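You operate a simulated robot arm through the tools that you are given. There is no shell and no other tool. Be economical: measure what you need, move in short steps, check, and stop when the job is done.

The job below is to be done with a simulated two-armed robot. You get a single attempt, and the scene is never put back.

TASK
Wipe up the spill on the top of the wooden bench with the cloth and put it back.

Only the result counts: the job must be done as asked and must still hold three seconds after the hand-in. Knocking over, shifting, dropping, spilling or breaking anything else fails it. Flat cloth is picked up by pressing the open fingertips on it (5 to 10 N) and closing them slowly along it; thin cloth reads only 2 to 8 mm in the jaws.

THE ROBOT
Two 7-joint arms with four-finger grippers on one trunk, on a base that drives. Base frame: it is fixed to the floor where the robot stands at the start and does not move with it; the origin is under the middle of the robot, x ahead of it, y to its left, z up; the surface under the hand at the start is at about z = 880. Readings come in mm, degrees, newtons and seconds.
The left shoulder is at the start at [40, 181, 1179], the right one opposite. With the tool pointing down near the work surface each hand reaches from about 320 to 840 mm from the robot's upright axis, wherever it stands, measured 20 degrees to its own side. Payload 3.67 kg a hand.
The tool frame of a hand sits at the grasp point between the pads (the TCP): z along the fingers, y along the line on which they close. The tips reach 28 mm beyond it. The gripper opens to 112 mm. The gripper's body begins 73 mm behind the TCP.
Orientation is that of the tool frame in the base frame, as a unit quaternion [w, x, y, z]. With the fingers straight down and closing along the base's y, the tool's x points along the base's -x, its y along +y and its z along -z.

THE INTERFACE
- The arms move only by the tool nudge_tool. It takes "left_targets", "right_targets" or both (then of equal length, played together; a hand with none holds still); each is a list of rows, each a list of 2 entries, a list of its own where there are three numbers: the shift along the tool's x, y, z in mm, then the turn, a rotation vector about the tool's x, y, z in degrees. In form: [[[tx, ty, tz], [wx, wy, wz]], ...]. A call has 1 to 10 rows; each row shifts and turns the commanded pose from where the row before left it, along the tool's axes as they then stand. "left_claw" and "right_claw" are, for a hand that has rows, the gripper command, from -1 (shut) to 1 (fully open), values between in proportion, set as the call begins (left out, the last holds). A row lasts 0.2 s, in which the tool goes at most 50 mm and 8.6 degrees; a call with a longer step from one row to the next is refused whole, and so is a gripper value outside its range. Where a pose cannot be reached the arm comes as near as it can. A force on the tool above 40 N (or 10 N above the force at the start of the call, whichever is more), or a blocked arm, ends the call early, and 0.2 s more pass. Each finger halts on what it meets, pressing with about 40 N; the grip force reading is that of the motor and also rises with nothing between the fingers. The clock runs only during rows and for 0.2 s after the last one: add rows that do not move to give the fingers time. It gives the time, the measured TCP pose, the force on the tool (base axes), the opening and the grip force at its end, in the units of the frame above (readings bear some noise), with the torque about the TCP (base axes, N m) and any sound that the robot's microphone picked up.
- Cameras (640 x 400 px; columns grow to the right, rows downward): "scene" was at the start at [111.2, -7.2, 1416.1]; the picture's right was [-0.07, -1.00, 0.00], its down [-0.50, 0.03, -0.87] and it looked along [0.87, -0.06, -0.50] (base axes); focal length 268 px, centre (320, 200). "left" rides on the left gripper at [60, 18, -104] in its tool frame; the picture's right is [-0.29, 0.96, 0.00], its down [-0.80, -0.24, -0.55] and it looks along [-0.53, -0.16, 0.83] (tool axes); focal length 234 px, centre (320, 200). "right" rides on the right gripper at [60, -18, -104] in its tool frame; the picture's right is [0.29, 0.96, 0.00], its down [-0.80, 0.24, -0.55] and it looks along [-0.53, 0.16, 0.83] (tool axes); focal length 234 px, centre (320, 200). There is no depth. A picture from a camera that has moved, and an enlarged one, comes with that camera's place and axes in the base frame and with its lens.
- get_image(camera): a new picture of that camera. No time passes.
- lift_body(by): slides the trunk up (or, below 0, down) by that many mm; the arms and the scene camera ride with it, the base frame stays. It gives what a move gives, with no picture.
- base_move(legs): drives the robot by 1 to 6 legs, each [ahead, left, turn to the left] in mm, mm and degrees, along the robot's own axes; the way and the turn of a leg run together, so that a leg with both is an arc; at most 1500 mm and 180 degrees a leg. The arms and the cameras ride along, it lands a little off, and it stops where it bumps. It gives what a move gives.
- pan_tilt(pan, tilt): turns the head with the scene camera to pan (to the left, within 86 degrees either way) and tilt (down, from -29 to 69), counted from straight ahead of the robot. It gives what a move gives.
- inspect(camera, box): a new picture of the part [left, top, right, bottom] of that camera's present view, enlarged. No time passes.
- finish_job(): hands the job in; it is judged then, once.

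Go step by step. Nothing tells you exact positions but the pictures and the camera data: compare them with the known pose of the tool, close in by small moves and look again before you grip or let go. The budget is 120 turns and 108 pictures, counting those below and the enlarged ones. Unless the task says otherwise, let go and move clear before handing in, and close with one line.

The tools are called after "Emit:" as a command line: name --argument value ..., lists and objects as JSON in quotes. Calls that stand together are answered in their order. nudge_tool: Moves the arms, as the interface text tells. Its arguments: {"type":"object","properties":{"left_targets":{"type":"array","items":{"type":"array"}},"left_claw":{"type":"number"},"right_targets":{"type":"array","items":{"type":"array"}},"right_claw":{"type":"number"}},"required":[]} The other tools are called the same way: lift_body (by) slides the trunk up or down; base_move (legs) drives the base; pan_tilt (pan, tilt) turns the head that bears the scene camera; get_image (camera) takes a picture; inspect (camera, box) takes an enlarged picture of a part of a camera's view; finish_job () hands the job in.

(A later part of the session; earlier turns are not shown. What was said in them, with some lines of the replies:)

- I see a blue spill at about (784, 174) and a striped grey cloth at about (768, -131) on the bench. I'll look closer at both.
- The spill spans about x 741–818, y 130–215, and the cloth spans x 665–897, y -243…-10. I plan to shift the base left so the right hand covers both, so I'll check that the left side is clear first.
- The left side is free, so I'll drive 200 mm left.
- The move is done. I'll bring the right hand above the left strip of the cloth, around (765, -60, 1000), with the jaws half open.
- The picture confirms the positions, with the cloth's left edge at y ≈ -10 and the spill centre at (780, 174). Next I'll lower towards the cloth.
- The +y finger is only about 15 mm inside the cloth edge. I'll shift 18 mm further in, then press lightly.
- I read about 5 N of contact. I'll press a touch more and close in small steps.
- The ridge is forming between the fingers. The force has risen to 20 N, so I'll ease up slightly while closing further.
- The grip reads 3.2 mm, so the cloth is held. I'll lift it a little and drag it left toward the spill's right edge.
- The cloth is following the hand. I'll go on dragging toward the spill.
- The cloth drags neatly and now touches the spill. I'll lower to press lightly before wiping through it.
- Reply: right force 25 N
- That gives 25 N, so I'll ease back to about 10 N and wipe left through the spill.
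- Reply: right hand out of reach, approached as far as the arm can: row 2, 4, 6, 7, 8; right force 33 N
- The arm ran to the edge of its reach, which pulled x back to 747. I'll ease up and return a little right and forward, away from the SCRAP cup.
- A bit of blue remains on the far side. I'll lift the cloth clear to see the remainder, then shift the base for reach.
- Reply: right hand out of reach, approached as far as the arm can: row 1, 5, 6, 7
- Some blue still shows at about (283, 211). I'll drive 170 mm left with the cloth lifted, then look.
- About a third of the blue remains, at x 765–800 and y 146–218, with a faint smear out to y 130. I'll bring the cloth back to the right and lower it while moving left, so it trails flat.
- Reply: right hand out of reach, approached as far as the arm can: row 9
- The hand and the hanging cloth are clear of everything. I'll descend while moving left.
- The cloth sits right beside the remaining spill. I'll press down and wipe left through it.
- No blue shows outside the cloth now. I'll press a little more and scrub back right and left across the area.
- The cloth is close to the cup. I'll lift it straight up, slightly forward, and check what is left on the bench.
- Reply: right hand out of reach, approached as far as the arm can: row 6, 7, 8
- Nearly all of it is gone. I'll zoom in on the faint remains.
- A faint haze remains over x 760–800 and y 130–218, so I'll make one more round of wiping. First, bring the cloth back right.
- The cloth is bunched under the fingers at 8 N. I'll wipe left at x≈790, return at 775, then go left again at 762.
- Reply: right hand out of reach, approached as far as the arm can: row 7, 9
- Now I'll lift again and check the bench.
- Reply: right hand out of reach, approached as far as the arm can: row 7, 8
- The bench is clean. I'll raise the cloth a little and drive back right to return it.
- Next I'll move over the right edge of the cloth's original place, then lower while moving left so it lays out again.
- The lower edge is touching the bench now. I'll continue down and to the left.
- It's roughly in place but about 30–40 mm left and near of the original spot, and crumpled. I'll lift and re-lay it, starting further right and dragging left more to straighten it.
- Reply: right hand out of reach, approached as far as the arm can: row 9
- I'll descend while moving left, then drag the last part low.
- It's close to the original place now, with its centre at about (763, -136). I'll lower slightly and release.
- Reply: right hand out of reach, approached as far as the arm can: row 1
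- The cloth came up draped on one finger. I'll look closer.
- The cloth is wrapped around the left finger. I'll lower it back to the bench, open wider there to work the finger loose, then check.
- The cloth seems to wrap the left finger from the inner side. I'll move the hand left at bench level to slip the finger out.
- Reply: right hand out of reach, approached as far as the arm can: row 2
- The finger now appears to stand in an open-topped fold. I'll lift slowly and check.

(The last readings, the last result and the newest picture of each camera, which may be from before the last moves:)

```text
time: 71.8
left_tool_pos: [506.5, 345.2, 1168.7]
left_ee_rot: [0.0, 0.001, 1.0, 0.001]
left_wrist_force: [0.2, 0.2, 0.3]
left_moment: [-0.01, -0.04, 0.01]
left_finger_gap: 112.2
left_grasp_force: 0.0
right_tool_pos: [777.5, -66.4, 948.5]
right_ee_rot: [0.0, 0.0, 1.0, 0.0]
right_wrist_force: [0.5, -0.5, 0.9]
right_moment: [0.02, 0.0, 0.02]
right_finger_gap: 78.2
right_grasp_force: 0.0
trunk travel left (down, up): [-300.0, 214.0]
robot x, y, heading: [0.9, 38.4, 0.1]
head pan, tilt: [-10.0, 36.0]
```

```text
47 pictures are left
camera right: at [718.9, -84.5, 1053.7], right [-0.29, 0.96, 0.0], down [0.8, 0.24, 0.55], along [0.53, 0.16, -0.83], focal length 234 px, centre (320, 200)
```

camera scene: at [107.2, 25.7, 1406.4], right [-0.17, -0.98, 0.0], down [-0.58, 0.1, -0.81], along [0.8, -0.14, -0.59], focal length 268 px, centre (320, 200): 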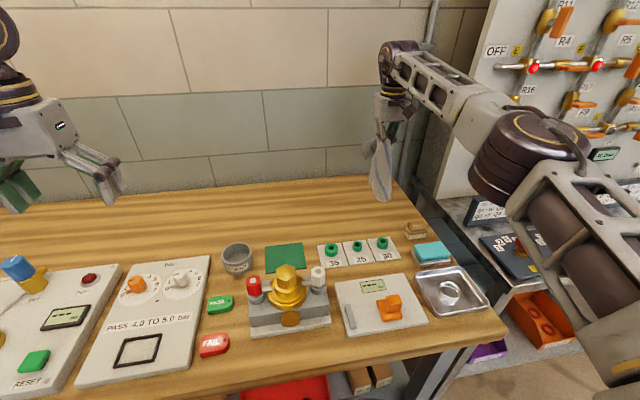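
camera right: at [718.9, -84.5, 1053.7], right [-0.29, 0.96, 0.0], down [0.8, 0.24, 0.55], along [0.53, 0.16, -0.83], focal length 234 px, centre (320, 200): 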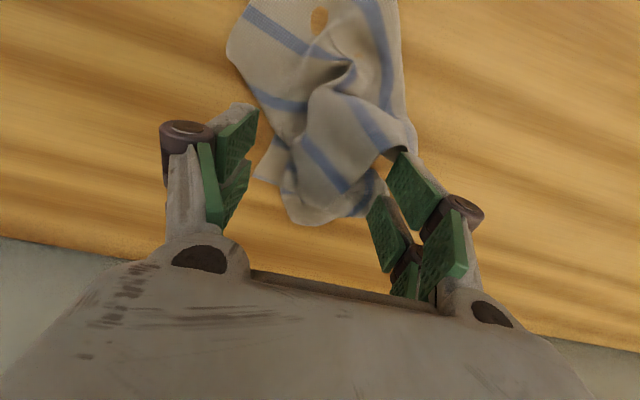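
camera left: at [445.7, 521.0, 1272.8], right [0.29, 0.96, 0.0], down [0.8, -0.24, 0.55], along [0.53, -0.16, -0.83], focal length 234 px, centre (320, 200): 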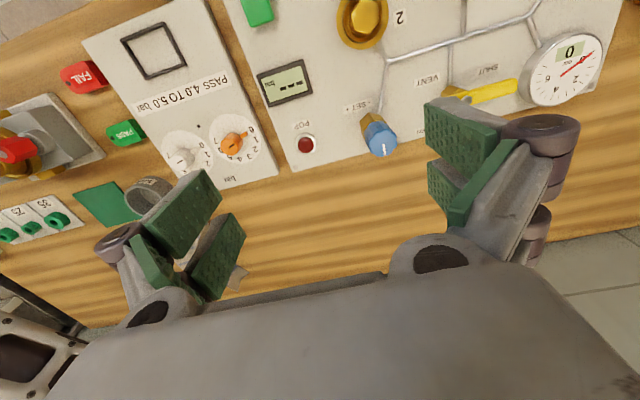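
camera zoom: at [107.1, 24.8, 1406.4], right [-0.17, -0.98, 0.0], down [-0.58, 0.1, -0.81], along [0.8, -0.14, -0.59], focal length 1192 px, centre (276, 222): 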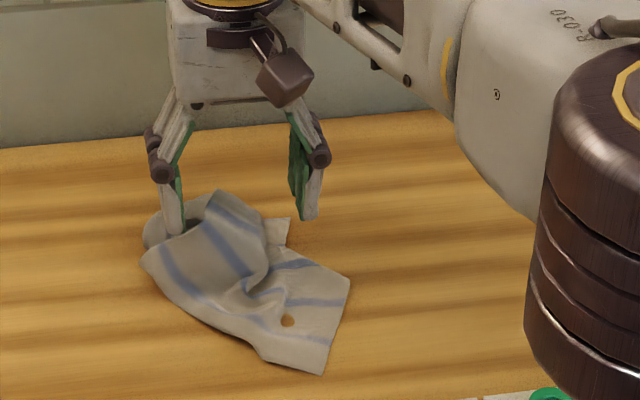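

The fold stays on the bench while the finger comes out. I'll lift clear.

Emit:
nudge_tool --right_targets '[[[0, 0, -10], [0, 0, 0]], [[0, 0, -15], [0, 0, 0]], [[0, 0, -20], [0, 0, 0]], [[0, 0, -20], [0, 0, 0]], [[0, 0, 0], [0, 0, 0]]]'

Emit:
inspect --camera "scene" --box '[240, 130, 460, 268]'

Emit:
get_image --camera "right"

```text
time: 73.0
left_tool_pos: [507.5, 345.6, 1169.0]
left_ee_rot: [0.0, 0.002, 1.0, 0.0]
left_wrist_force: [-0.7, -0.6, -0.7]
left_moment: [0.03, 0.05, -0.01]
left_finger_gap: 112.2
left_grasp_force: 0.1
right_tool_pos: [776.9, -65.8, 1014.7]
right_ee_rot: [0.0, 0.0, 1.0, 0.0]
right_wrist_force: [0.3, 0.1, -0.3]
right_moment: [0.04, 0.02, -0.01]
right_finger_gap: 78.6
right_grasp_force: 0.1
trunk travel left (down, up): [-300.0, 214.0]
robot x, y, heading: [-0.2, 41.1, -0.1]
head pan, tilt: [-10.0, 36.0]
```

```text
2.90 times, centred on (350, 199) of scene
camera zoom: at [107.4, 24.4, 1406.4], right [-0.17, -0.98, 0.0], down [-0.58, 0.1, -0.81], along [0.8, -0.14, -0.59], focal length 778 px, centre (233, 203)
```

zoom: 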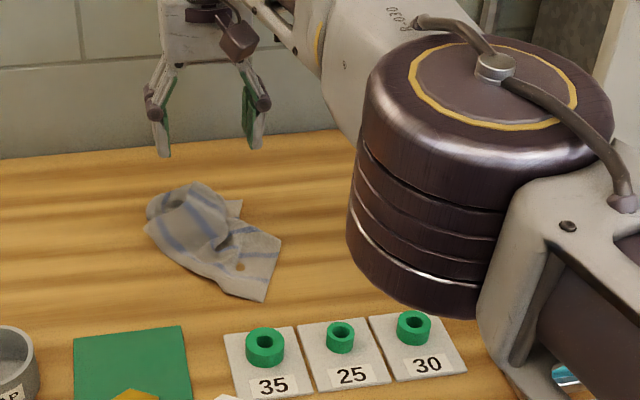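

```text
45 pictures are left
camera right: at [717.3, -84.4, 1119.5], right [-0.29, 0.96, 0.0], down [0.8, 0.24, 0.55], along [0.53, 0.16, -0.83], focal length 234 px, centre (320, 200)
```

right: 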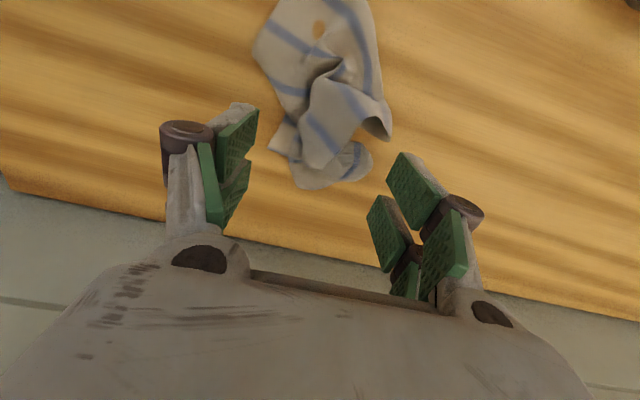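

The cloth is released, but it's bunched and centred at about (757, -69), roughly 60 mm left of its place. I'll take its right-hand flap at about (705, -92) and drag it right along the bench to spread and recentre it.

Emit:
nudge_tool --right_targets '[[[18, -6, 0], [0, 0, 0]], [[18, -6, 15], [0, 0, 0]], [[18, -6, 20], [0, 0, 0]], [[18, -8, 25], [0, 0, 0]], [[0, 0, 20], [0, 0, 0]], [[0, 0, 0], [0, 0, 0]]]' --right_claw -0.1

Emit:
get_image --camera "right"

Emit:
inspect --camera "scene" --box '[270, 150, 390, 240]'

```text
time: 74.4
left_tool_pos: [506.0, 345.0, 1169.0]
left_ee_rot: [0.001, 0.0, 1.0, 0.0]
left_wrist_force: [0.0, -0.4, 0.0]
left_moment: [0.02, -0.04, 0.01]
left_finger_gap: 112.0
left_grasp_force: 0.1
right_tool_pos: [775.8, -69.6, 987.1]
right_ee_rot: [0.001, 0.0, 1.0, -0.001]
right_wrist_force: [0.6, 0.6, 0.3]
right_moment: [-0.02, -0.01, 0.02]
right_finger_gap: 50.3
right_grasp_force: 0.0
right hand out of reach, approached as far as the arm can: row 1, 2, 3, 4
trunk travel left (down, up): [-300.0, 214.0]
robot x, y, heading: [-0.1, 40.4, 0.2]
head pan, tilt: [-10.0, 36.0]
```

```text
44 pictures are left
camera right: at [717.7, -87.3, 1092.1], right [-0.29, 0.96, 0.0], down [0.8, 0.24, 0.55], along [0.53, 0.16, -0.83], focal length 234 px, centre (320, 200)
```

right: 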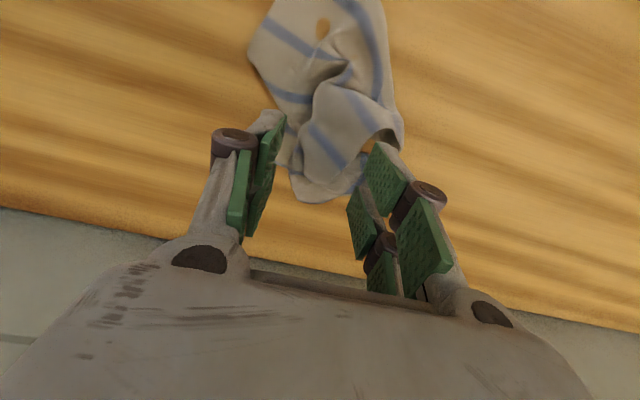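

```text
4.44 times, centred on (330, 195) of scene
camera zoom: at [106.6, 25.1, 1406.5], right [-0.17, -0.98, 0.0], down [-0.58, 0.1, -0.81], along [0.8, -0.14, -0.59], focal length 1192 px, centre (276, 222)
```

zoom: 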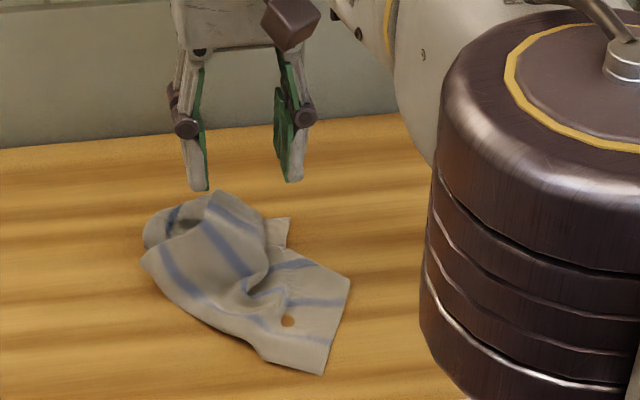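

The commanded pose had run ahead of the reach limit and has now caught up. I'll move to the flap again.

Emit:
nudge_tool --right_targets '[[[20, -6, 5], [0, 0, 0]], [[20, -6, 10], [0, 0, 0]], [[20, -6, 10], [0, 0, 0]], [[10, -4, 15], [0, 0, 0]], [[0, 0, 0], [0, 0, 0]]]'

Emit:
get_image --camera "right"

```text
time: 75.6
left_tool_pos: [506.3, 346.1, 1169.4]
left_ee_rot: [0.0, 0.002, 1.0, 0.001]
left_wrist_force: [0.3, -0.5, 0.1]
left_moment: [0.02, 0.0, 0.02]
left_finger_gap: 112.1
left_grasp_force: 0.0
right_tool_pos: [778.7, -77.5, 972.1]
right_ee_rot: [-0.002, 0.001, 1.0, 0.0]
right_wrist_force: [0.4, 0.4, 0.2]
right_moment: [0.0, 0.0, 0.02]
right_finger_gap: 50.6
right_grasp_force: 0.1
right hand out of reach, approached as far as the arm can: row 1, 2, 3, 4
trunk travel left (down, up): [-300.0, 214.0]
robot x, y, heading: [0.9, 42.4, 0.0]
head pan, tilt: [-10.0, 36.0]
```

```text
42 pictures are left
camera right: at [719.7, -95.9, 1077.1], right [-0.29, 0.96, 0.0], down [0.8, 0.24, 0.55], along [0.53, 0.16, -0.83], focal length 234 px, centre (320, 200)
```

right: 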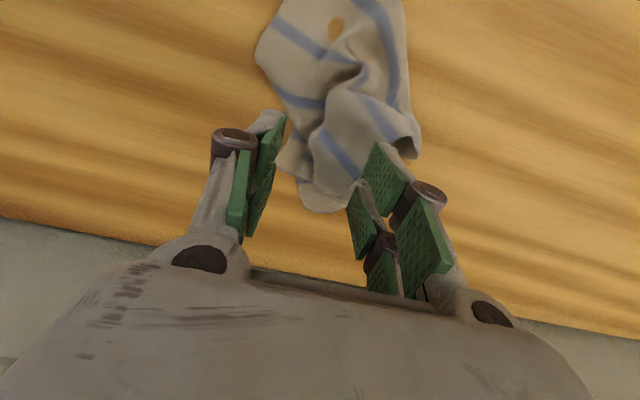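

The arm refuses to move inward here, likely because it is near-straight. I'll raise it first and then retract in small steps.

Emit:
nudge_tool --right_targets '[[[0, 0, -20], [0, 0, 0]], [[3, 0, -20], [0, 0, 0]], [[5, 0, -20], [0, 0, 0]], [[8, 0, -20], [0, 0, 0]], [[10, 0, -20], [0, 0, 0]], [[12, 0, -20], [0, 0, 0]], [[0, 0, 0], [0, 0, 0]]]'

```text
time: 77.2
left_tool_pos: [507.0, 346.9, 1168.5]
left_ee_rot: [0.0, 0.001, 1.0, 0.0]
left_wrist_force: [0.4, -0.7, 0.4]
left_moment: [-0.01, 0.01, -0.02]
left_finger_gap: 111.9
left_grasp_force: 0.0
right_tool_pos: [768.0, -85.7, 1095.8]
right_ee_rot: [-0.001, 0.0, 1.0, 0.001]
right_wrist_force: [0.5, -0.3, -0.3]
right_moment: [-0.02, -0.01, -0.03]
right_finger_gap: 50.5
right_grasp_force: 0.0
right hand out of reach, approached as far as the arm can: row 3, 4, 5, 6
trunk travel left (down, up): [-300.0, 214.0]
robot x, y, heading: [1.9, 37.4, -0.1]
head pan, tilt: [-10.0, 36.0]
```

Emit:
nudge_tool --right_targets '[[[3, 0, 0], [0, 0, 0]], [[4, 0, 0], [0, 0, 0]], [[5, 0, 0], [0, 0, 0]], [[6, 0, 0], [0, 0, 0]], [[8, 0, 0], [0, 0, 0]], [[8, 0, 0], [0, 0, 0]], [[8, 0, 0], [0, 0, 0]], [[10, 0, 0], [0, 0, 0]], [[10, 0, 0], [0, 0, 0]], [[0, 0, 0], [0, 0, 0]]]'

Emit:
get_image --camera "scene"

```text
time: 79.4
left_tool_pos: [505.7, 345.8, 1170.1]
left_ee_rot: [0.0, 0.001, 1.0, 0.0]
left_wrist_force: [0.4, 0.7, -0.2]
left_moment: [0.0, 0.01, 0.04]
left_finger_gap: 112.0
left_grasp_force: 0.0
right_tool_pos: [767.1, -85.1, 1095.0]
right_ee_rot: [0.0, -0.001, 1.0, 0.001]
right_wrist_force: [0.8, 0.1, 1.2]
right_moment: [-0.02, 0.04, -0.03]
right_finger_gap: 50.6
right_grasp_force: 0.1
right hand out of reach, approached as far as the arm can: row 1, 2, 3, 4, 5, 6, 7, 8, 9
trunk travel left (down, up): [-300.0, 214.0]
robot x, y, heading: [0.3, 38.1, -0.2]
head pan, tilt: [-10.0, 36.0]
```

```text
41 pictures are left
camera scene: at [106.9, 24.9, 1406.4], right [-0.17, -0.98, 0.0], down [-0.58, 0.1, -0.81], along [0.8, -0.14, -0.59], focal length 268 px, centre (320, 200)
```

scene: 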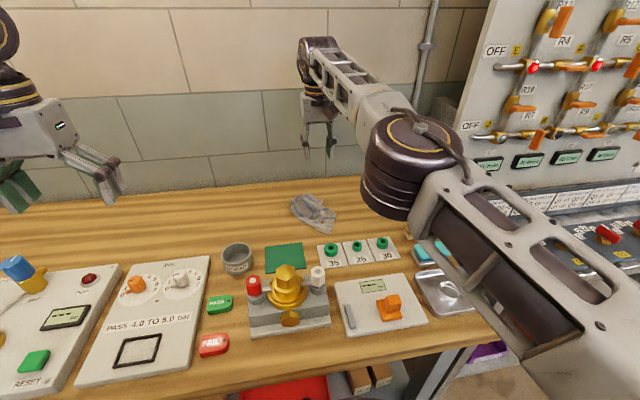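

The arm is stretched straight and singular for radial motion. I'll move sideways along a chord first so the elbow bends, then retract.

Emit:
nudge_tool --right_targets '[[[0, -25, 0], [0, 0, 0]], [[2, -25, 10], [0, 0, 0]], [[4, 0, 10], [0, 0, 0]], [[8, 10, 5], [0, 0, 0]], [[12, 10, 0], [0, 0, 0]], [[12, 10, 0], [0, 0, 0]], [[12, 5, 0], [0, 0, 0]], [[12, 0, 0], [0, 0, 0]], [[0, 0, 0], [0, 0, 0]]]'

```text
time: 81.4
left_tool_pos: [505.7, 345.8, 1169.3]
left_ee_rot: [0.001, 0.001, 1.0, -0.001]
left_wrist_force: [0.5, -0.1, -0.3]
left_moment: [-0.01, 0.04, -0.01]
left_finger_gap: 111.9
left_grasp_force: 0.1
right_tool_pos: [771.5, -102.2, 1080.6]
right_ee_rot: [-0.001, 0.001, 1.0, 0.0]
right_wrist_force: [0.2, 0.6, -0.2]
right_moment: [-0.04, -0.01, 0.02]
right_finger_gap: 50.4
right_grasp_force: 0.0
right hand out of reach, approached as far as the arm can: row 1, 2, 3, 4, 5, 6, 7, 8
trunk travel left (down, up): [-300.0, 214.0]
robot x, y, heading: [1.6, 43.0, 0.0]
head pan, tilt: [-10.0, 36.0]
```

I'll try going straight down a bit, which cuts inside the reach sphere, and then retract.

Emit:
nudge_tool --right_targets '[[[0, 0, 20], [0, 0, 0]], [[0, 0, 20], [0, 0, 0]], [[0, 0, 20], [0, 0, 0]], [[0, 0, 20], [0, 0, 0]], [[0, 0, 0], [0, 0, 0]], [[2, 0, 0], [0, 0, 0]], [[4, 0, 0], [0, 0, 0]], [[6, 0, 0], [0, 0, 0]], [[8, 0, 0], [0, 0, 0]], [[0, 0, 0], [0, 0, 0]]]'

```text
time: 83.6
left_tool_pos: [507.1, 344.8, 1169.5]
left_ee_rot: [0.0, 0.001, 1.0, 0.0]
left_wrist_force: [-1.0, -0.7, -0.1]
left_moment: [0.0, -0.03, -0.03]
left_finger_gap: 112.0
left_grasp_force: 0.0
right_tool_pos: [782.2, -106.9, 1008.1]
right_ee_rot: [-0.001, 0.0, 1.0, 0.0]
right_wrist_force: [-0.1, 0.1, -0.4]
right_moment: [0.01, -0.04, 0.0]
right_finger_gap: 50.3
right_grasp_force: 0.0
right hand out of reach, approached as far as the arm can: row 1, 3, 4, 7, 8, 9
trunk travel left (down, up): [-300.0, 214.0]
robot x, y, heading: [-0.4, 42.6, -0.1]
head pan, tilt: [-10.0, 36.0]
```

It's still trapped on the sphere. I'll try a larger inward command, which is safe at this height.

Emit:
nudge_tool --right_targets '[[[45, 0, -5], [0, 0, 0]], [[40, 0, -5], [0, 0, 0]], [[0, 0, 0], [0, 0, 0]], [[0, 0, 0], [0, 0, 0]], [[0, 0, 0], [0, 0, 0]], [[0, 0, 0], [0, 0, 0]]]'

```text
time: 85.0
left_tool_pos: [505.6, 345.4, 1167.9]
left_ee_rot: [0.0, 0.001, 1.0, 0.001]
left_wrist_force: [-0.1, 0.5, -1.0]
left_moment: [-0.01, -0.01, 0.0]
left_finger_gap: 111.7
left_grasp_force: 0.0
right_tool_pos: [782.1, -104.0, 1013.0]
right_ee_rot: [-0.002, 0.0, 1.0, 0.0]
right_wrist_force: [-0.6, 0.3, 0.6]
right_moment: [0.0, 0.02, 0.02]
right_finger_gap: 50.4
right_grasp_force: 0.0
right hand out of reach, approached as far as the arm can: row 1, 2
trunk travel left (down, up): [-300.0, 214.0]
robot x, y, heading: [-2.0, 40.0, 0.1]
head pan, tilt: [-10.0, 36.0]
```

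Emit:
nudge_tool --right_targets '[[[15, 40, 0], [0, 0, 0]], [[20, 40, 0], [0, 0, 0]], [[20, 40, 0], [0, 0, 0]], [[20, 0, 0], [0, 0, 0]], [[20, 0, 0], [0, 0, 0]], [[0, 0, 0], [0, 0, 0]]]'

```text
time: 86.4
left_tool_pos: [506.0, 349.0, 1168.6]
left_ee_rot: [0.0, 0.0, 1.0, 0.0]
left_wrist_force: [0.3, 0.5, 0.3]
left_moment: [-0.06, -0.05, 0.01]
left_finger_gap: 112.1
left_grasp_force: 0.0
right_tool_pos: [706.3, 1.7, 1017.1]
right_ee_rot: [0.001, 0.0, 1.0, -0.001]
right_wrist_force: [0.3, -0.3, 0.7]
right_moment: [-0.03, -0.01, 0.02]
right_finger_gap: 50.2
right_grasp_force: 0.1
right hand out of reach, approached as far as the arm can: row 1, 2, 3
trunk travel left (down, up): [-300.0, 214.0]
robot x, y, heading: [-0.6, 43.1, 0.1]
head pan, tilt: [-10.0, 36.0]
```

The arm is free. Now I'll go over the flap at (705, -92).

Emit:
nudge_tool --right_targets '[[[0, -25, 10], [0, 0, 0]], [[0, -25, 15], [0, 0, 0]], [[0, -25, 20], [0, 0, 0]], [[0, -20, 25], [0, 0, 0]], [[0, 0, 15], [0, 0, 0]], [[0, 0, 0], [0, 0, 0]]]'

Emit:
get_image --camera "right"

Emit:
inspect --camera "scene" --box '[270, 150, 390, 240]'

```text
time: 87.8
left_tool_pos: [507.1, 345.5, 1169.6]
left_ee_rot: [0.0, 0.001, 1.0, 0.001]
left_wrist_force: [0.2, 0.0, 0.1]
left_moment: [0.0, -0.01, 0.01]
left_finger_gap: 111.9
left_grasp_force: 0.1
right_tool_pos: [705.1, -94.0, 927.4]
right_ee_rot: [-0.001, 0.0, 1.0, 0.0]
right_wrist_force: [-0.1, -0.5, 0.0]
right_moment: [-0.03, -0.01, -0.01]
right_finger_gap: 50.3
right_grasp_force: 0.0
trunk travel left (down, up): [-300.0, 214.0]
robot x, y, heading: [4.2, 43.4, -0.0]
head pan, tilt: [-10.0, 36.0]
```

```text
40 pictures are left
camera right: at [646.5, -113.0, 1033.0], right [-0.29, 0.96, 0.0], down [0.8, 0.24, 0.55], along [0.53, 0.16, -0.83], focal length 234 px, centre (320, 200)
```

right: 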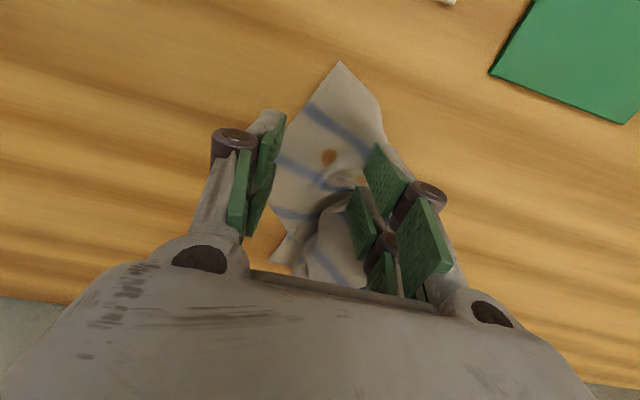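

```text
4.44 times, centred on (330, 195) of scene
camera zoom: at [106.8, 24.7, 1406.4], right [-0.17, -0.98, 0.0], down [-0.58, 0.1, -0.81], along [0.8, -0.14, -0.59], focal length 1192 px, centre (276, 222)
```

zoom: 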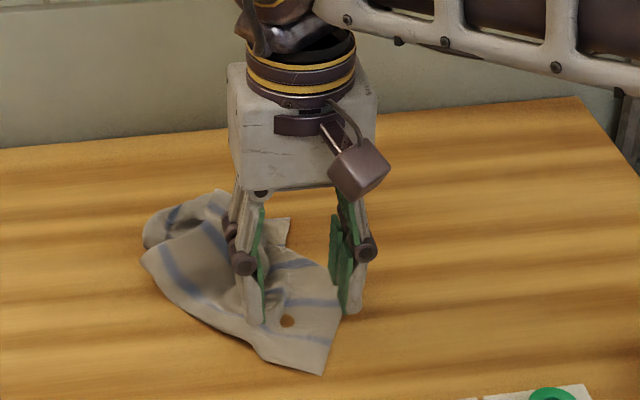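

I'll narrow the jaws and centre them on the flap at about (700, -84), then press.

Emit:
nudge_tool --right_targets '[[[5, 5, 0], [0, 0, 0]], [[0, 5, 0], [0, 0, 0]], [[0, 0, 10], [0, 0, 0]], [[0, 0, 5], [0, 0, 0]], [[0, 0, 3], [0, 0, 0]], [[0, 0, 0], [0, 0, 0]]]' --right_claw -0.36

Emit:
get_image --camera "right"

```text
time: 89.2
left_tool_pos: [506.9, 347.3, 1169.6]
left_ee_rot: [-0.001, 0.001, 1.0, 0.0]
left_wrist_force: [0.1, -0.8, -0.9]
left_moment: [0.03, -0.01, -0.01]
left_finger_gap: 111.7
left_grasp_force: 0.0
right_tool_pos: [702.5, -86.8, 910.3]
right_ee_rot: [-0.001, 0.0, 1.0, 0.0]
right_wrist_force: [-0.1, -0.1, 1.2]
right_moment: [0.05, -0.05, 0.03]
right_finger_gap: 36.0
right_grasp_force: 0.0
trunk travel left (down, up): [-300.0, 214.0]
robot x, y, heading: [1.7, 41.3, 0.0]
head pan, tilt: [-10.0, 36.0]
```

```text
38 pictures are left
camera right: at [642.8, -104.0, 1015.2], right [-0.29, 0.96, 0.0], down [0.8, 0.24, 0.55], along [0.53, 0.16, -0.83], focal length 234 px, centre (320, 200)
```

right: 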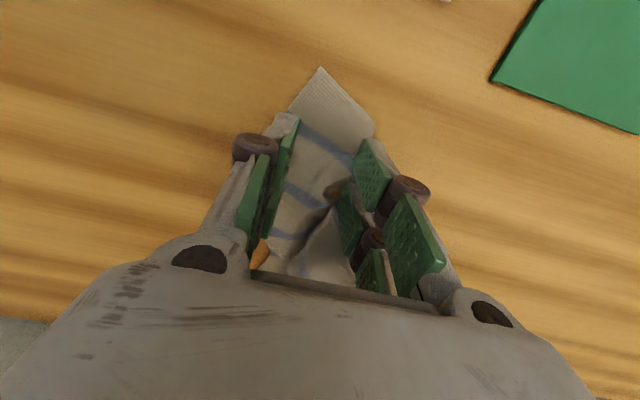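

Well placed. I'll press and close slowly.

Emit:
nudge_tool --right_targets '[[[0, 0, 2], [0, 0, 0]], [[0, 0, 0], [0, 0, 0]]]' --right_claw -0.5

Emit:
nudge_tool --right_targets '[[[0, 0, 0], [0, 0, 0]], [[0, 0, 0], [0, 0, 0]]]' --right_claw -0.68

Emit:
nudge_tool --right_targets '[[[0, 0, -0.5], [0, 0, 0]], [[0, 0, 0], [0, 0, 0]]]' --right_claw -0.85

Emit:
nudge_tool --right_targets '[[[0, 0, 0], [0, 0, 0]], [[0, 0, 0], [0, 0, 0]], [[0, 0, 0], [0, 0, 0]]]' --right_claw -1

Emit:
get_image --camera "right"

```text
time: 89.8
left_tool_pos: [506.2, 345.3, 1169.0]
left_ee_rot: [-0.001, 0.001, 1.0, 0.0]
left_wrist_force: [0.6, 0.5, 0.8]
left_moment: [0.04, -0.04, 0.02]
left_finger_gap: 112.0
left_grasp_force: 0.1
right_tool_pos: [702.0, -86.3, 908.8]
right_ee_rot: [0.001, 0.001, 1.0, 0.0]
right_wrist_force: [-0.5, -1.2, 4.3]
right_moment: [0.05, 0.05, 0.0]
right_finger_gap: 27.6
right_grasp_force: 0.0
trunk travel left (down, up): [-300.0, 214.0]
robot x, y, heading: [0.9, 43.0, 0.3]
head pan, tilt: [-10.0, 36.0]
```

```text
time: 90.4
left_tool_pos: [506.5, 345.2, 1169.0]
left_ee_rot: [0.0, 0.002, 1.0, 0.0]
left_wrist_force: [-0.8, -0.2, 0.2]
left_moment: [-0.02, -0.02, 0.01]
left_finger_gap: 111.7
left_grasp_force: 0.0
right_tool_pos: [701.8, -87.1, 909.6]
right_ee_rot: [-0.001, 0.0, 1.0, 0.0]
right_wrist_force: [0.6, 0.7, 4.8]
right_moment: [0.08, 0.04, 0.01]
right_finger_gap: 18.1
right_grasp_force: 0.1
trunk travel left (down, up): [-300.0, 214.0]
robot x, y, heading: [-0.6, 40.4, -0.0]
head pan, tilt: [-10.0, 36.0]
```

```text
time: 91.0
left_tool_pos: [507.0, 345.0, 1169.1]
left_ee_rot: [-0.001, 0.002, 1.0, 0.0]
left_wrist_force: [-0.5, -1.1, 0.4]
left_moment: [-0.02, 0.01, 0.01]
left_finger_gap: 112.0
left_grasp_force: 0.1
right_tool_pos: [701.9, -86.3, 908.9]
right_ee_rot: [0.0, 0.0, 1.0, 0.0]
right_wrist_force: [-1.0, 0.6, 1.2]
right_moment: [0.04, 0.0, 0.0]
right_finger_gap: 8.7
right_grasp_force: 0.3
trunk travel left (down, up): [-300.0, 214.0]
robot x, y, heading: [-1.8, 37.6, 0.0]
head pan, tilt: [-10.0, 36.0]
```

```text
time: 91.8
left_tool_pos: [506.4, 346.5, 1169.1]
left_ee_rot: [0.0, 0.001, 1.0, 0.0]
left_wrist_force: [0.3, 0.8, 0.0]
left_moment: [-0.02, 0.01, 0.01]
left_finger_gap: 112.1
left_grasp_force: 0.1
right_tool_pos: [701.7, -85.6, 908.6]
right_ee_rot: [0.001, 0.0, 1.0, -0.001]
right_wrist_force: [0.7, -0.6, 1.2]
right_moment: [0.0, -0.02, 0.01]
right_finger_gap: 3.1
right_grasp_force: 40.5
trunk travel left (down, up): [-300.0, 214.0]
robot x, y, heading: [-2.4, 41.9, -0.0]
head pan, tilt: [-10.0, 36.0]
```

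```text
37 pictures are left
camera right: at [642.5, -104.2, 1013.8], right [-0.29, 0.96, 0.0], down [0.8, 0.24, 0.55], along [0.53, 0.16, -0.83], focal length 234 px, centre (320, 200)
```

right: 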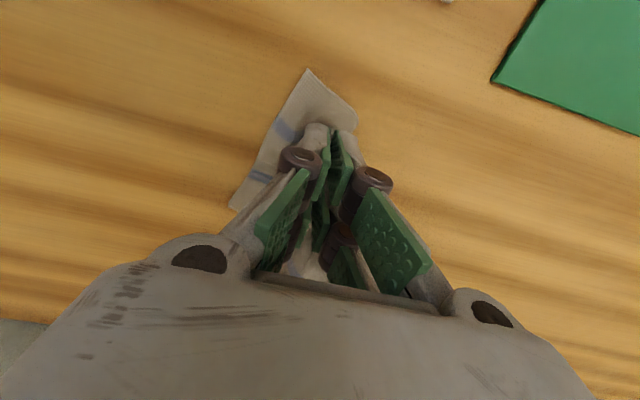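

Held at 3.1 mm. I'll lift slightly and drag right by about 115 mm to spread it.

Emit:
nudge_tool --right_targets '[[[0, 0, -8], [0, 0, 0]], [[0, -14, 0], [0, 0, 0]], [[0, -15, 0], [0, 0, 0]], [[0, -15, 0], [0, 0, 0]], [[0, -15, 0], [0, 0, 0]], [[0, -15, 0], [0, 0, 0]], [[0, -15, 0], [0, 0, 0]], [[0, -15, 0], [0, 0, 0]], [[0, -12, 0], [0, 0, 0]], [[0, 0, 0], [0, 0, 0]]]'

Emit:
get_image --camera "right"

Emit:
inspect --camera "scene" --box '[240, 130, 460, 268]'

```text
time: 94.0
left_tool_pos: [506.7, 345.2, 1168.8]
left_ee_rot: [0.0, 0.0, 1.0, -0.001]
left_wrist_force: [0.2, 0.6, -0.7]
left_moment: [0.0, -0.01, -0.01]
left_finger_gap: 112.0
left_grasp_force: 0.2
right_tool_pos: [703.1, -201.0, 917.1]
right_ee_rot: [0.0, 0.0, 1.0, -0.001]
right_wrist_force: [-0.1, 0.4, 0.4]
right_moment: [0.04, 0.0, -0.03]
right_finger_gap: 2.8
right_grasp_force: 39.7
trunk travel left (down, up): [-300.0, 214.0]
robot x, y, heading: [2.8, 35.5, 0.0]
head pan, tilt: [-10.0, 36.0]
```

```text
36 pictures are left
camera right: at [642.4, -219.9, 1022.0], right [-0.29, 0.96, 0.0], down [0.8, 0.24, 0.55], along [0.53, 0.16, -0.83], focal length 234 px, centre (320, 200)
```

right: 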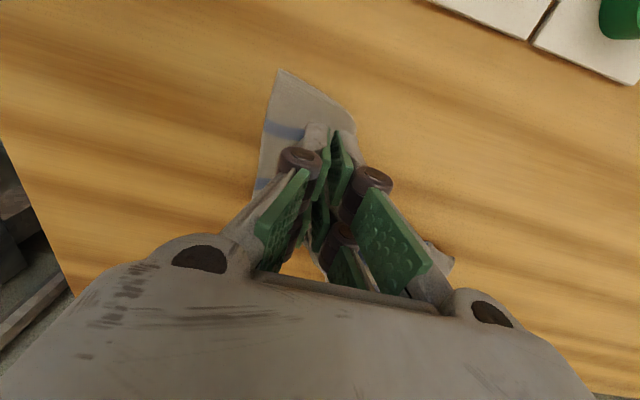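

```text
2.90 times, centred on (350, 199) of scene
camera zoom: at [107.0, 25.1, 1406.4], right [-0.17, -0.98, 0.0], down [-0.58, 0.1, -0.81], along [0.8, -0.14, -0.59], focal length 778 px, centre (233, 203)
```

zoom: 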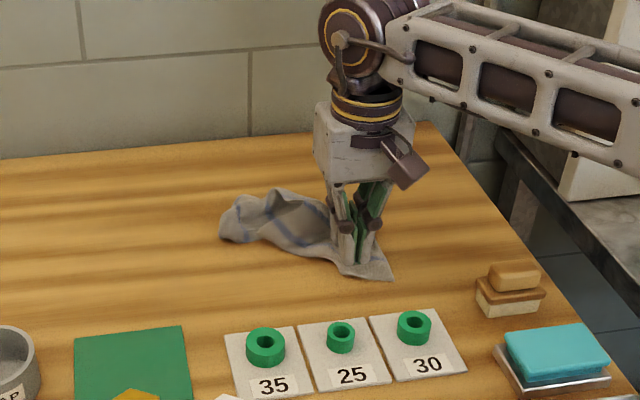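

The cloth now runs from about (800, -78) to (663, -236). I'll release this corner here, then check.

Emit:
nudge_tool --right_targets '[[[0, 0, 5], [0, 0, 0]], [[0, 0, 1], [0, 0, 0]], [[0, 0, 0], [0, 0, 0]]]'

Emit:
nudge_tool --right_targets '[[[0, 0, 0], [0, 0, 0]], [[0, 0, 0], [0, 0, 0]]]' --right_claw -0.5

Emit:
nudge_tool --right_targets '[[[0, 0, -4], [0, 0, 0]], [[0, 0, -6], [0, 0, 0]], [[0, 0, -10], [0, 0, 0]], [[0, 0, -15], [0, 0, 0]], [[0, 0, -20], [0, 0, 0]], [[0, 0, -25], [0, 0, 0]], [[0, 0, 0], [0, 0, 0]]]'

Emit:
get_image --camera "right"

Emit:
inspect --camera "scene" --box '[240, 130, 460, 268]'

```text
time: 94.8
left_tool_pos: [506.5, 346.2, 1168.8]
left_ee_rot: [0.0, 0.0, 1.0, 0.0]
left_wrist_force: [0.4, 0.3, -0.1]
left_moment: [-0.02, -0.01, 0.0]
left_finger_gap: 112.0
left_grasp_force: 0.0
right_tool_pos: [701.4, -201.7, 911.4]
right_ee_rot: [-0.001, 0.0, 1.0, -0.001]
right_wrist_force: [0.0, -0.2, 0.2]
right_moment: [0.03, -0.01, 0.0]
right_finger_gap: 2.6
right_grasp_force: 39.5
trunk travel left (down, up): [-300.0, 214.0]
robot x, y, heading: [2.0, 45.5, -0.0]
head pan, tilt: [-10.0, 36.0]
```

```text
time: 95.4
left_tool_pos: [507.2, 344.6, 1169.3]
left_ee_rot: [0.001, 0.0, 1.0, 0.001]
left_wrist_force: [-0.2, -0.2, 0.0]
left_moment: [-0.01, -0.03, 0.0]
left_finger_gap: 111.9
left_grasp_force: 0.1
right_tool_pos: [701.6, -200.5, 912.3]
right_ee_rot: [0.0, 0.0, 1.0, 0.0]
right_wrist_force: [0.4, -0.1, 0.6]
right_moment: [0.01, 0.0, -0.03]
right_finger_gap: 27.8
right_grasp_force: 0.0
trunk travel left (down, up): [-300.0, 214.0]
robot x, y, heading: [2.2, 39.7, -0.0]
head pan, tilt: [-10.0, 36.0]
```

```text
time: 97.0
left_tool_pos: [507.5, 345.8, 1170.3]
left_ee_rot: [0.0, 0.001, 1.0, 0.0]
left_wrist_force: [-0.2, -0.5, 0.1]
left_moment: [0.0, 0.02, -0.01]
left_finger_gap: 111.9
left_grasp_force: 0.0
right_tool_pos: [703.0, -200.7, 991.4]
right_ee_rot: [-0.001, 0.0, 1.0, 0.001]
right_wrist_force: [0.2, 0.6, -0.2]
right_moment: [0.01, -0.03, 0.02]
right_finger_gap: 27.9
right_grasp_force: 0.0
trunk travel left (down, up): [-300.0, 214.0]
robot x, y, heading: [-1.7, 42.2, 0.0]
head pan, tilt: [-10.0, 36.0]
```

```text
34 pictures are left
camera right: at [644.1, -219.3, 1096.0], right [-0.29, 0.96, 0.0], down [0.8, 0.24, 0.55], along [0.53, 0.16, -0.83], focal length 234 px, centre (320, 200)
```

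right: 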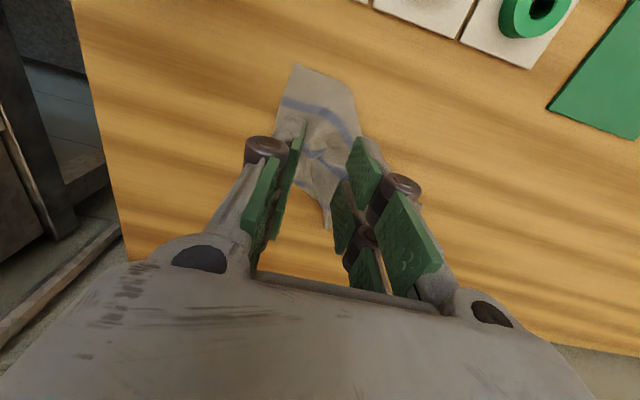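

```text
2.90 times, centred on (350, 199) of scene
camera zoom: at [107.2, 24.6, 1406.4], right [-0.17, -0.98, 0.0], down [-0.58, 0.1, -0.81], along [0.8, -0.14, -0.59], focal length 778 px, centre (233, 203)
```

zoom: 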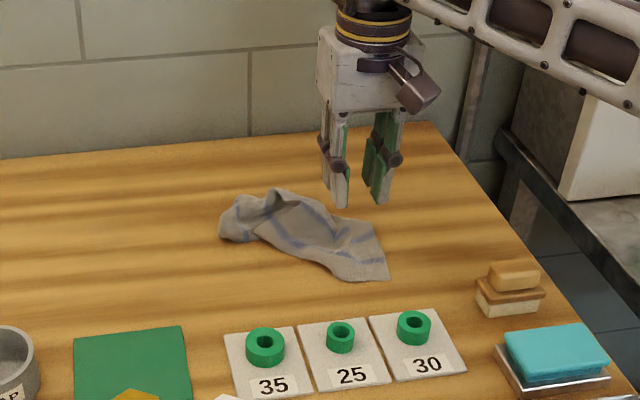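

It released cleanly, with the centre at about (748, -172). I'll shift the base 70 mm left, then pull the left end leftwards to spread and centre the cloth.

Emit:
base_move --legs '[[0, 70, 0]]'

Emit:
nudge_tool --right_targets '[[[-15, 5, 0], [0, 0, 0]], [[-15, 5, 0], [0, 0, 0]], [[-15, 6, 10], [0, 0, 0]], [[-15, 6, 15], [0, 0, 0]], [[-7, 4, 20], [0, 0, 0]], [[0, 0, 15], [0, 0, 0]], [[0, 0, 0], [0, 0, 0]]]' --right_claw -0.2

Emit:
get_image --camera "right"

Emit:
inspect --camera "scene" --box '[270, 140, 430, 240]'

```text
time: 98.1
left_tool_pos: [507.7, 414.1, 1169.0]
left_ee_rot: [-0.001, 0.0, 1.0, 0.0]
left_wrist_force: [-0.2, 0.1, -0.3]
left_moment: [0.02, 0.0, -0.01]
left_finger_gap: 111.9
left_grasp_force: 0.0
right_tool_pos: [702.9, -132.5, 991.2]
right_ee_rot: [0.0, 0.001, 1.0, 0.0]
right_wrist_force: [0.1, 0.2, 0.8]
right_moment: [-0.02, 0.01, -0.01]
right_finger_gap: 28.2
right_grasp_force: 0.0
trunk travel left (down, up): [-300.0, 214.0]
robot x, y, heading: [-2.1, 113.1, -0.0]
head pan, tilt: [-10.0, 36.0]
```

```text
time: 99.7
left_tool_pos: [506.8, 413.8, 1168.5]
left_ee_rot: [0.001, 0.0, 1.0, 0.001]
left_wrist_force: [0.7, 0.0, 0.6]
left_moment: [0.02, 0.01, 0.02]
left_finger_gap: 112.0
left_grasp_force: 0.1
right_tool_pos: [770.3, -106.2, 931.6]
right_ee_rot: [0.0, 0.0, 1.0, 0.0]
right_wrist_force: [-0.3, -0.1, -0.6]
right_moment: [0.0, -0.01, 0.03]
right_finger_gap: 44.9
right_grasp_force: 0.0
trunk travel left (down, up): [-300.0, 214.0]
robot x, y, heading: [-1.0, 107.1, -0.3]
head pan, tilt: [-10.0, 36.0]
```

```text
32 pictures are left
camera right: at [711.4, -124.2, 1035.7], right [-0.29, 0.96, 0.0], down [0.8, 0.24, 0.55], along [0.53, 0.16, -0.83], focal length 234 px, centre (320, 200)
```

right: 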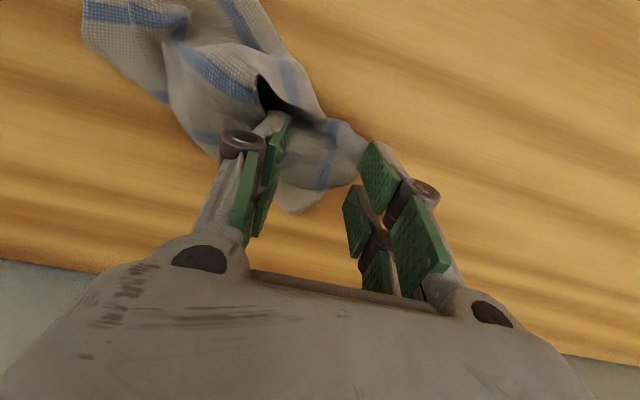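

```text
4.00 times, centred on (350, 190) of scene
camera zoom: at [106.8, 93.6, 1406.4], right [-0.17, -0.98, 0.0], down [-0.58, 0.1, -0.81], along [0.8, -0.14, -0.59], focal length 1073 px, centre (200, 240)
```

zoom: 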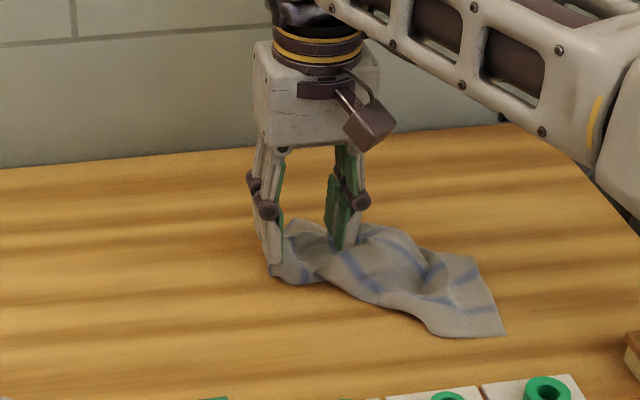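

The left tab sits between the fingers. I'll shift slightly right, lower and close.

Emit:
nudge_tool --right_targets '[[[0, -7, 0], [0, 0, 0]], [[0, 0, 10], [0, 0, 0]], [[0, 0, 7], [0, 0, 0]], [[0, 0, 4], [0, 0, 0]], [[0, 0, 2], [0, 0, 0]], [[0, 0, 0], [0, 0, 0]]]'

Emit:
nudge_tool --right_targets '[[[0, 0, 0.5], [0, 0, 0]], [[0, 0, 0], [0, 0, 0]]]' --right_claw -0.4

Emit:
nudge_tool --right_targets '[[[0, 0, -0.5], [0, 0, 0]], [[0, 0, 0], [0, 0, 0]]]' --right_claw -0.6

Emit:
nudge_tool --right_targets '[[[0, 0, -0.5], [0, 0, 0]], [[0, 0, 0], [0, 0, 0]]]' --right_claw -0.8

Emit:
nudge_tool --right_targets '[[[0, 0, 0], [0, 0, 0]], [[0, 0, 0], [0, 0, 0]], [[0, 0, 0], [0, 0, 0]]]' --right_claw -1

Emit:
get_image --camera "right"

```text
time: 101.1
left_tool_pos: [504.3, 414.4, 1169.7]
left_ee_rot: [0.0, 0.001, 1.0, 0.0]
left_wrist_force: [0.3, 0.1, 0.7]
left_moment: [0.01, -0.03, 0.02]
left_finger_gap: 111.9
left_grasp_force: 0.1
right_tool_pos: [769.7, -113.4, 910.8]
right_ee_rot: [0.002, 0.001, 1.0, -0.001]
right_wrist_force: [3.4, -0.9, 20.2]
right_moment: [-0.65, -0.37, 0.02]
right_finger_gap: 45.7
right_grasp_force: 0.8
trunk travel left (down, up): [-300.0, 214.0]
robot x, y, heading: [-0.8, 109.3, -0.2]
head pan, tilt: [-10.0, 36.0]
```

```text
time: 101.7
left_tool_pos: [502.6, 415.6, 1170.7]
left_ee_rot: [0.002, 0.0, 1.0, 0.001]
left_wrist_force: [0.1, -0.2, 1.0]
left_moment: [-0.01, 0.03, 0.0]
left_finger_gap: 111.7
left_grasp_force: 0.0
right_tool_pos: [768.3, -113.0, 912.5]
right_ee_rot: [0.003, 0.0, 1.0, 0.0]
right_wrist_force: [2.8, -5.9, 29.7]
right_moment: [-0.98, -0.48, -0.09]
right_finger_gap: 34.8
right_grasp_force: 5.8
trunk travel left (down, up): [-300.0, 214.0]
robot x, y, heading: [4.8, 110.8, 0.1]
head pan, tilt: [-10.0, 36.0]
```

```text
time: 102.3
left_tool_pos: [502.9, 415.1, 1170.6]
left_ee_rot: [0.001, -0.001, 1.0, 0.0]
left_wrist_force: [0.6, -0.2, -0.4]
left_moment: [0.01, -0.03, -0.01]
left_finger_gap: 112.1
left_grasp_force: 0.0
right_tool_pos: [768.0, -112.4, 911.6]
right_ee_rot: [0.002, 0.001, 1.0, 0.0]
right_wrist_force: [0.4, -5.6, 26.4]
right_moment: [-0.68, -0.36, -0.1]
right_finger_gap: 23.3
right_grasp_force: 5.5
trunk travel left (down, up): [-300.0, 214.0]
robot x, y, heading: [-0.1, 112.6, 0.1]
head pan, tilt: [-10.0, 36.0]
```

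```text
time: 102.9
left_tool_pos: [503.7, 414.6, 1170.4]
left_ee_rot: [0.0, 0.0, 1.0, -0.001]
left_wrist_force: [0.4, 1.2, 0.5]
left_moment: [-0.02, -0.01, 0.01]
left_finger_gap: 112.0
left_grasp_force: 0.1
right_tool_pos: [769.4, -111.8, 911.3]
right_ee_rot: [0.001, -0.001, 1.0, 0.0]
right_wrist_force: [-0.1, -2.1, 23.5]
right_moment: [-0.29, -0.36, -0.04]
right_finger_gap: 11.4
right_grasp_force: 0.3
trunk travel left (down, up): [-300.0, 214.0]
robot x, y, heading: [-1.1, 111.3, -0.2]
head pan, tilt: [-10.0, 36.0]
```

```text
time: 103.7
left_tool_pos: [505.1, 415.1, 1170.2]
left_ee_rot: [0.001, 0.0, 1.0, 0.0]
left_wrist_force: [0.1, 0.7, 0.0]
left_moment: [0.01, 0.02, -0.01]
left_finger_gap: 112.1
left_grasp_force: 0.0
right_tool_pos: [769.6, -112.7, 910.8]
right_ee_rot: [0.001, 0.0, 1.0, 0.0]
right_wrist_force: [-0.3, -1.4, 19.5]
right_moment: [-0.15, -0.17, 0.0]
right_finger_gap: 2.9
right_grasp_force: 39.5
trunk travel left (down, up): [-300.0, 214.0]
robot x, y, heading: [0.7, 110.6, -0.2]
head pan, tilt: [-10.0, 36.0]
```

```text
30 pictures are left
camera right: at [709.1, -130.9, 1015.2], right [-0.29, 0.96, 0.0], down [0.8, 0.24, 0.56], along [0.53, 0.16, -0.83], focal length 234 px, centre (320, 200)
```

right: 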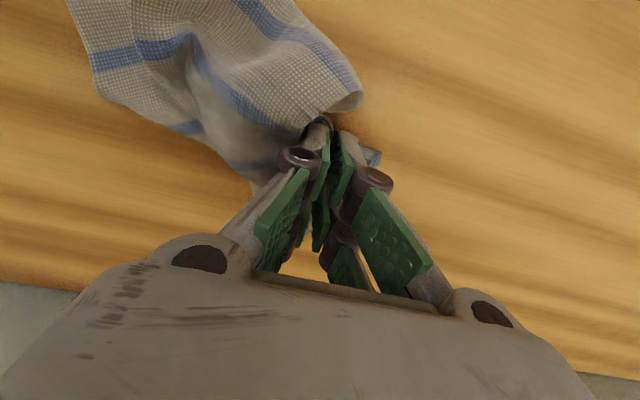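

Gripped. I'll lift slightly and drag left by 65 mm.

Emit:
nudge_tool --right_targets '[[[0, 0, -6], [0, 0, 0]], [[0, 10, 0], [0, 0, 0]], [[0, 13, 0], [0, 0, 0]], [[0, 14, 0], [0, 0, 0]], [[0, 14, 0], [0, 0, 0]], [[0, 14, 0], [0, 0, 0]], [[0, 0, 0], [0, 0, 0]]]'

Emit:
inspect --camera "scene" --box '[270, 140, 430, 240]'

```text
time: 105.3
left_tool_pos: [506.5, 413.5, 1168.7]
left_ee_rot: [0.0, 0.001, 1.0, -0.001]
left_wrist_force: [-0.4, 0.6, -0.2]
left_moment: [0.02, 0.02, -0.01]
left_finger_gap: 112.0
left_grasp_force: 0.1
right_tool_pos: [770.4, -48.7, 914.7]
right_ee_rot: [0.001, 0.001, 1.0, 0.0]
right_wrist_force: [0.2, 0.2, 0.9]
right_moment: [-0.01, 0.0, 0.03]
right_finger_gap: 2.4
right_grasp_force: 39.1
trunk travel left (down, up): [-300.0, 214.0]
robot x, y, heading: [1.0, 109.1, 0.1]
head pan, tilt: [-10.0, 36.0]
```

```text
4.00 times, centred on (350, 190) of scene
camera zoom: at [106.7, 93.1, 1406.4], right [-0.17, -0.98, 0.0], down [-0.58, 0.1, -0.81], along [0.8, -0.14, -0.59], focal length 1073 px, centre (200, 240)
```

zoom: 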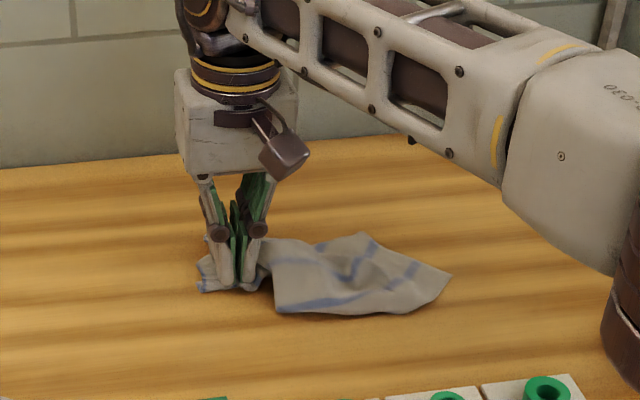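

Now the cloth spans y -24…-218 with its centre at about (755, -135), which is good. I'll release here.

Emit:
nudge_tool --right_targets '[[[0, 0, 3], [0, 0, 0]], [[0, 0, 0], [0, 0, 0]], [[0, 0, 0], [0, 0, 0]]]' --right_claw -0.5

Emit:
nudge_tool --right_targets '[[[0, 0, -3], [0, 0, 0]], [[0, 0, -4], [0, 0, 0]], [[0, 0, -6], [0, 0, 0]], [[0, 0, -10], [0, 0, 0]], [[0, 0, -15], [0, 0, 0]], [[0, 0, -20], [0, 0, 0]], [[0, 0, -25], [0, 0, 0]], [[0, 0, 0], [0, 0, 0]]]'

Emit:
get_image --camera "right"

Emit:
inspect --camera "scene" --box '[270, 140, 430, 240]'

```text
time: 106.1
left_tool_pos: [507.2, 415.3, 1169.4]
left_ee_rot: [0.0, 0.0, 1.0, -0.001]
left_wrist_force: [0.5, 0.1, -0.5]
left_moment: [-0.03, 0.01, 0.02]
left_finger_gap: 112.0
left_grasp_force: 0.1
right_tool_pos: [769.4, -47.4, 911.4]
right_ee_rot: [0.0, 0.0, 1.0, 0.0]
right_wrist_force: [-0.2, 1.1, 5.3]
right_moment: [-0.06, -0.12, 0.04]
right_finger_gap: 27.7
right_grasp_force: 0.1
trunk travel left (down, up): [-300.0, 214.0]
robot x, y, heading: [0.6, 112.3, 0.1]
head pan, tilt: [-10.0, 36.0]
```

```text
time: 107.9
left_tool_pos: [507.1, 414.1, 1169.3]
left_ee_rot: [0.001, 0.001, 1.0, -0.001]
left_wrist_force: [-0.2, 0.3, -0.9]
left_moment: [-0.01, 0.0, -0.01]
left_finger_gap: 111.8
left_grasp_force: 0.0
right_tool_pos: [768.5, -47.2, 995.8]
right_ee_rot: [-0.001, -0.001, 1.0, 0.0]
right_wrist_force: [0.9, 0.0, 0.1]
right_moment: [0.01, 0.0, -0.03]
right_finger_gap: 28.1
right_grasp_force: 0.0
trunk travel left (down, up): [-300.0, 214.0]
robot x, y, heading: [-2.3, 108.2, 0.0]
head pan, tilt: [-10.0, 36.0]
```

```text
28 pictures are left
camera right: at [710.3, -65.6, 1100.2], right [-0.29, 0.96, 0.0], down [0.8, 0.24, 0.55], along [0.53, 0.16, -0.83], focal length 234 px, centre (320, 200)
```

right: 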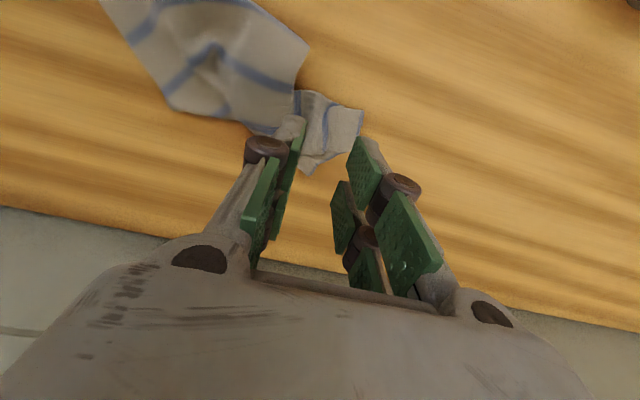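

```text
4.00 times, centred on (350, 190) of scene
camera zoom: at [107.3, 93.3, 1406.4], right [-0.17, -0.98, 0.0], down [-0.58, 0.1, -0.81], along [0.8, -0.14, -0.59], focal length 1073 px, centre (200, 240)
```

zoom: 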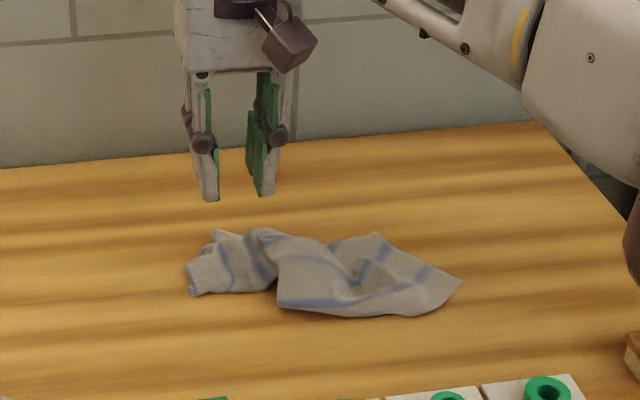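

The cloth lies back in its place, released. I'll retract and take a final look at the bench.

Emit:
nudge_tool --right_targets '[[[10, 0, -20], [0, 0, 0]], [[20, 0, -20], [0, 0, 0]], [[25, 0, -15], [0, 0, 0]], [[30, 0, -10], [0, 0, 0]], [[30, 0, -10], [0, 0, 0]], [[30, 0, 0], [0, 0, 0]], [[30, 0, 0], [0, 0, 0]], [[0, 0, 0], [0, 0, 0]]]'

Emit:
get_image --camera "scene"

Emit:
inspect --camera "scene" --box '[200, 150, 360, 250]'

```text
time: 109.7
left_tool_pos: [506.9, 414.3, 1168.7]
left_ee_rot: [0.0, 0.0, 1.0, 0.001]
left_wrist_force: [0.6, -0.7, -0.5]
left_moment: [0.03, 0.01, -0.01]
left_finger_gap: 112.0
left_grasp_force: 0.0
right_tool_pos: [595.5, -48.2, 1069.6]
right_ee_rot: [-0.001, 0.0, 1.0, 0.0]
right_wrist_force: [0.5, 0.3, -0.6]
right_moment: [-0.02, -0.01, 0.02]
right_finger_gap: 28.1
right_grasp_force: 0.0
trunk travel left (down, up): [-300.0, 214.0]
robot x, y, heading: [4.2, 108.9, -0.0]
head pan, tilt: [-10.0, 36.0]
```

```text
26 pictures are left
camera scene: at [107.5, 93.7, 1406.4], right [-0.17, -0.98, 0.0], down [-0.58, 0.1, -0.81], along [0.8, -0.14, -0.59], focal length 268 px, centre (320, 200)
```

scene: 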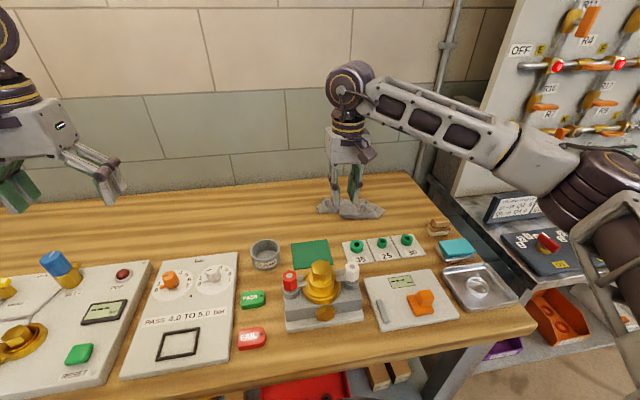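

```text
4.00 times, centred on (280, 200) of scene
camera zoom: at [107.5, 93.7, 1406.4], right [-0.17, -0.98, 0.0], down [-0.58, 0.1, -0.81], along [0.8, -0.14, -0.59], focal length 1073 px, centre (480, 200)
```

zoom: 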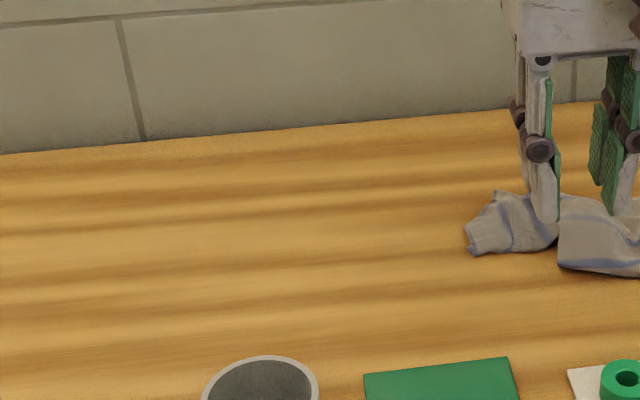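

The bench is clean where the spill was, the cloth is back in its place, nothing else was disturbed, and the hand is clear. I'm handing in.

Emit:
finish_job

```text
The job is handed in.
```

I wiped up the spill and put the cloth back at its original spot, about 30 mm nearer the robot than before. It is somewhat crumpled, not laid flat as it was, and nothing else on the bench looks disturbed.
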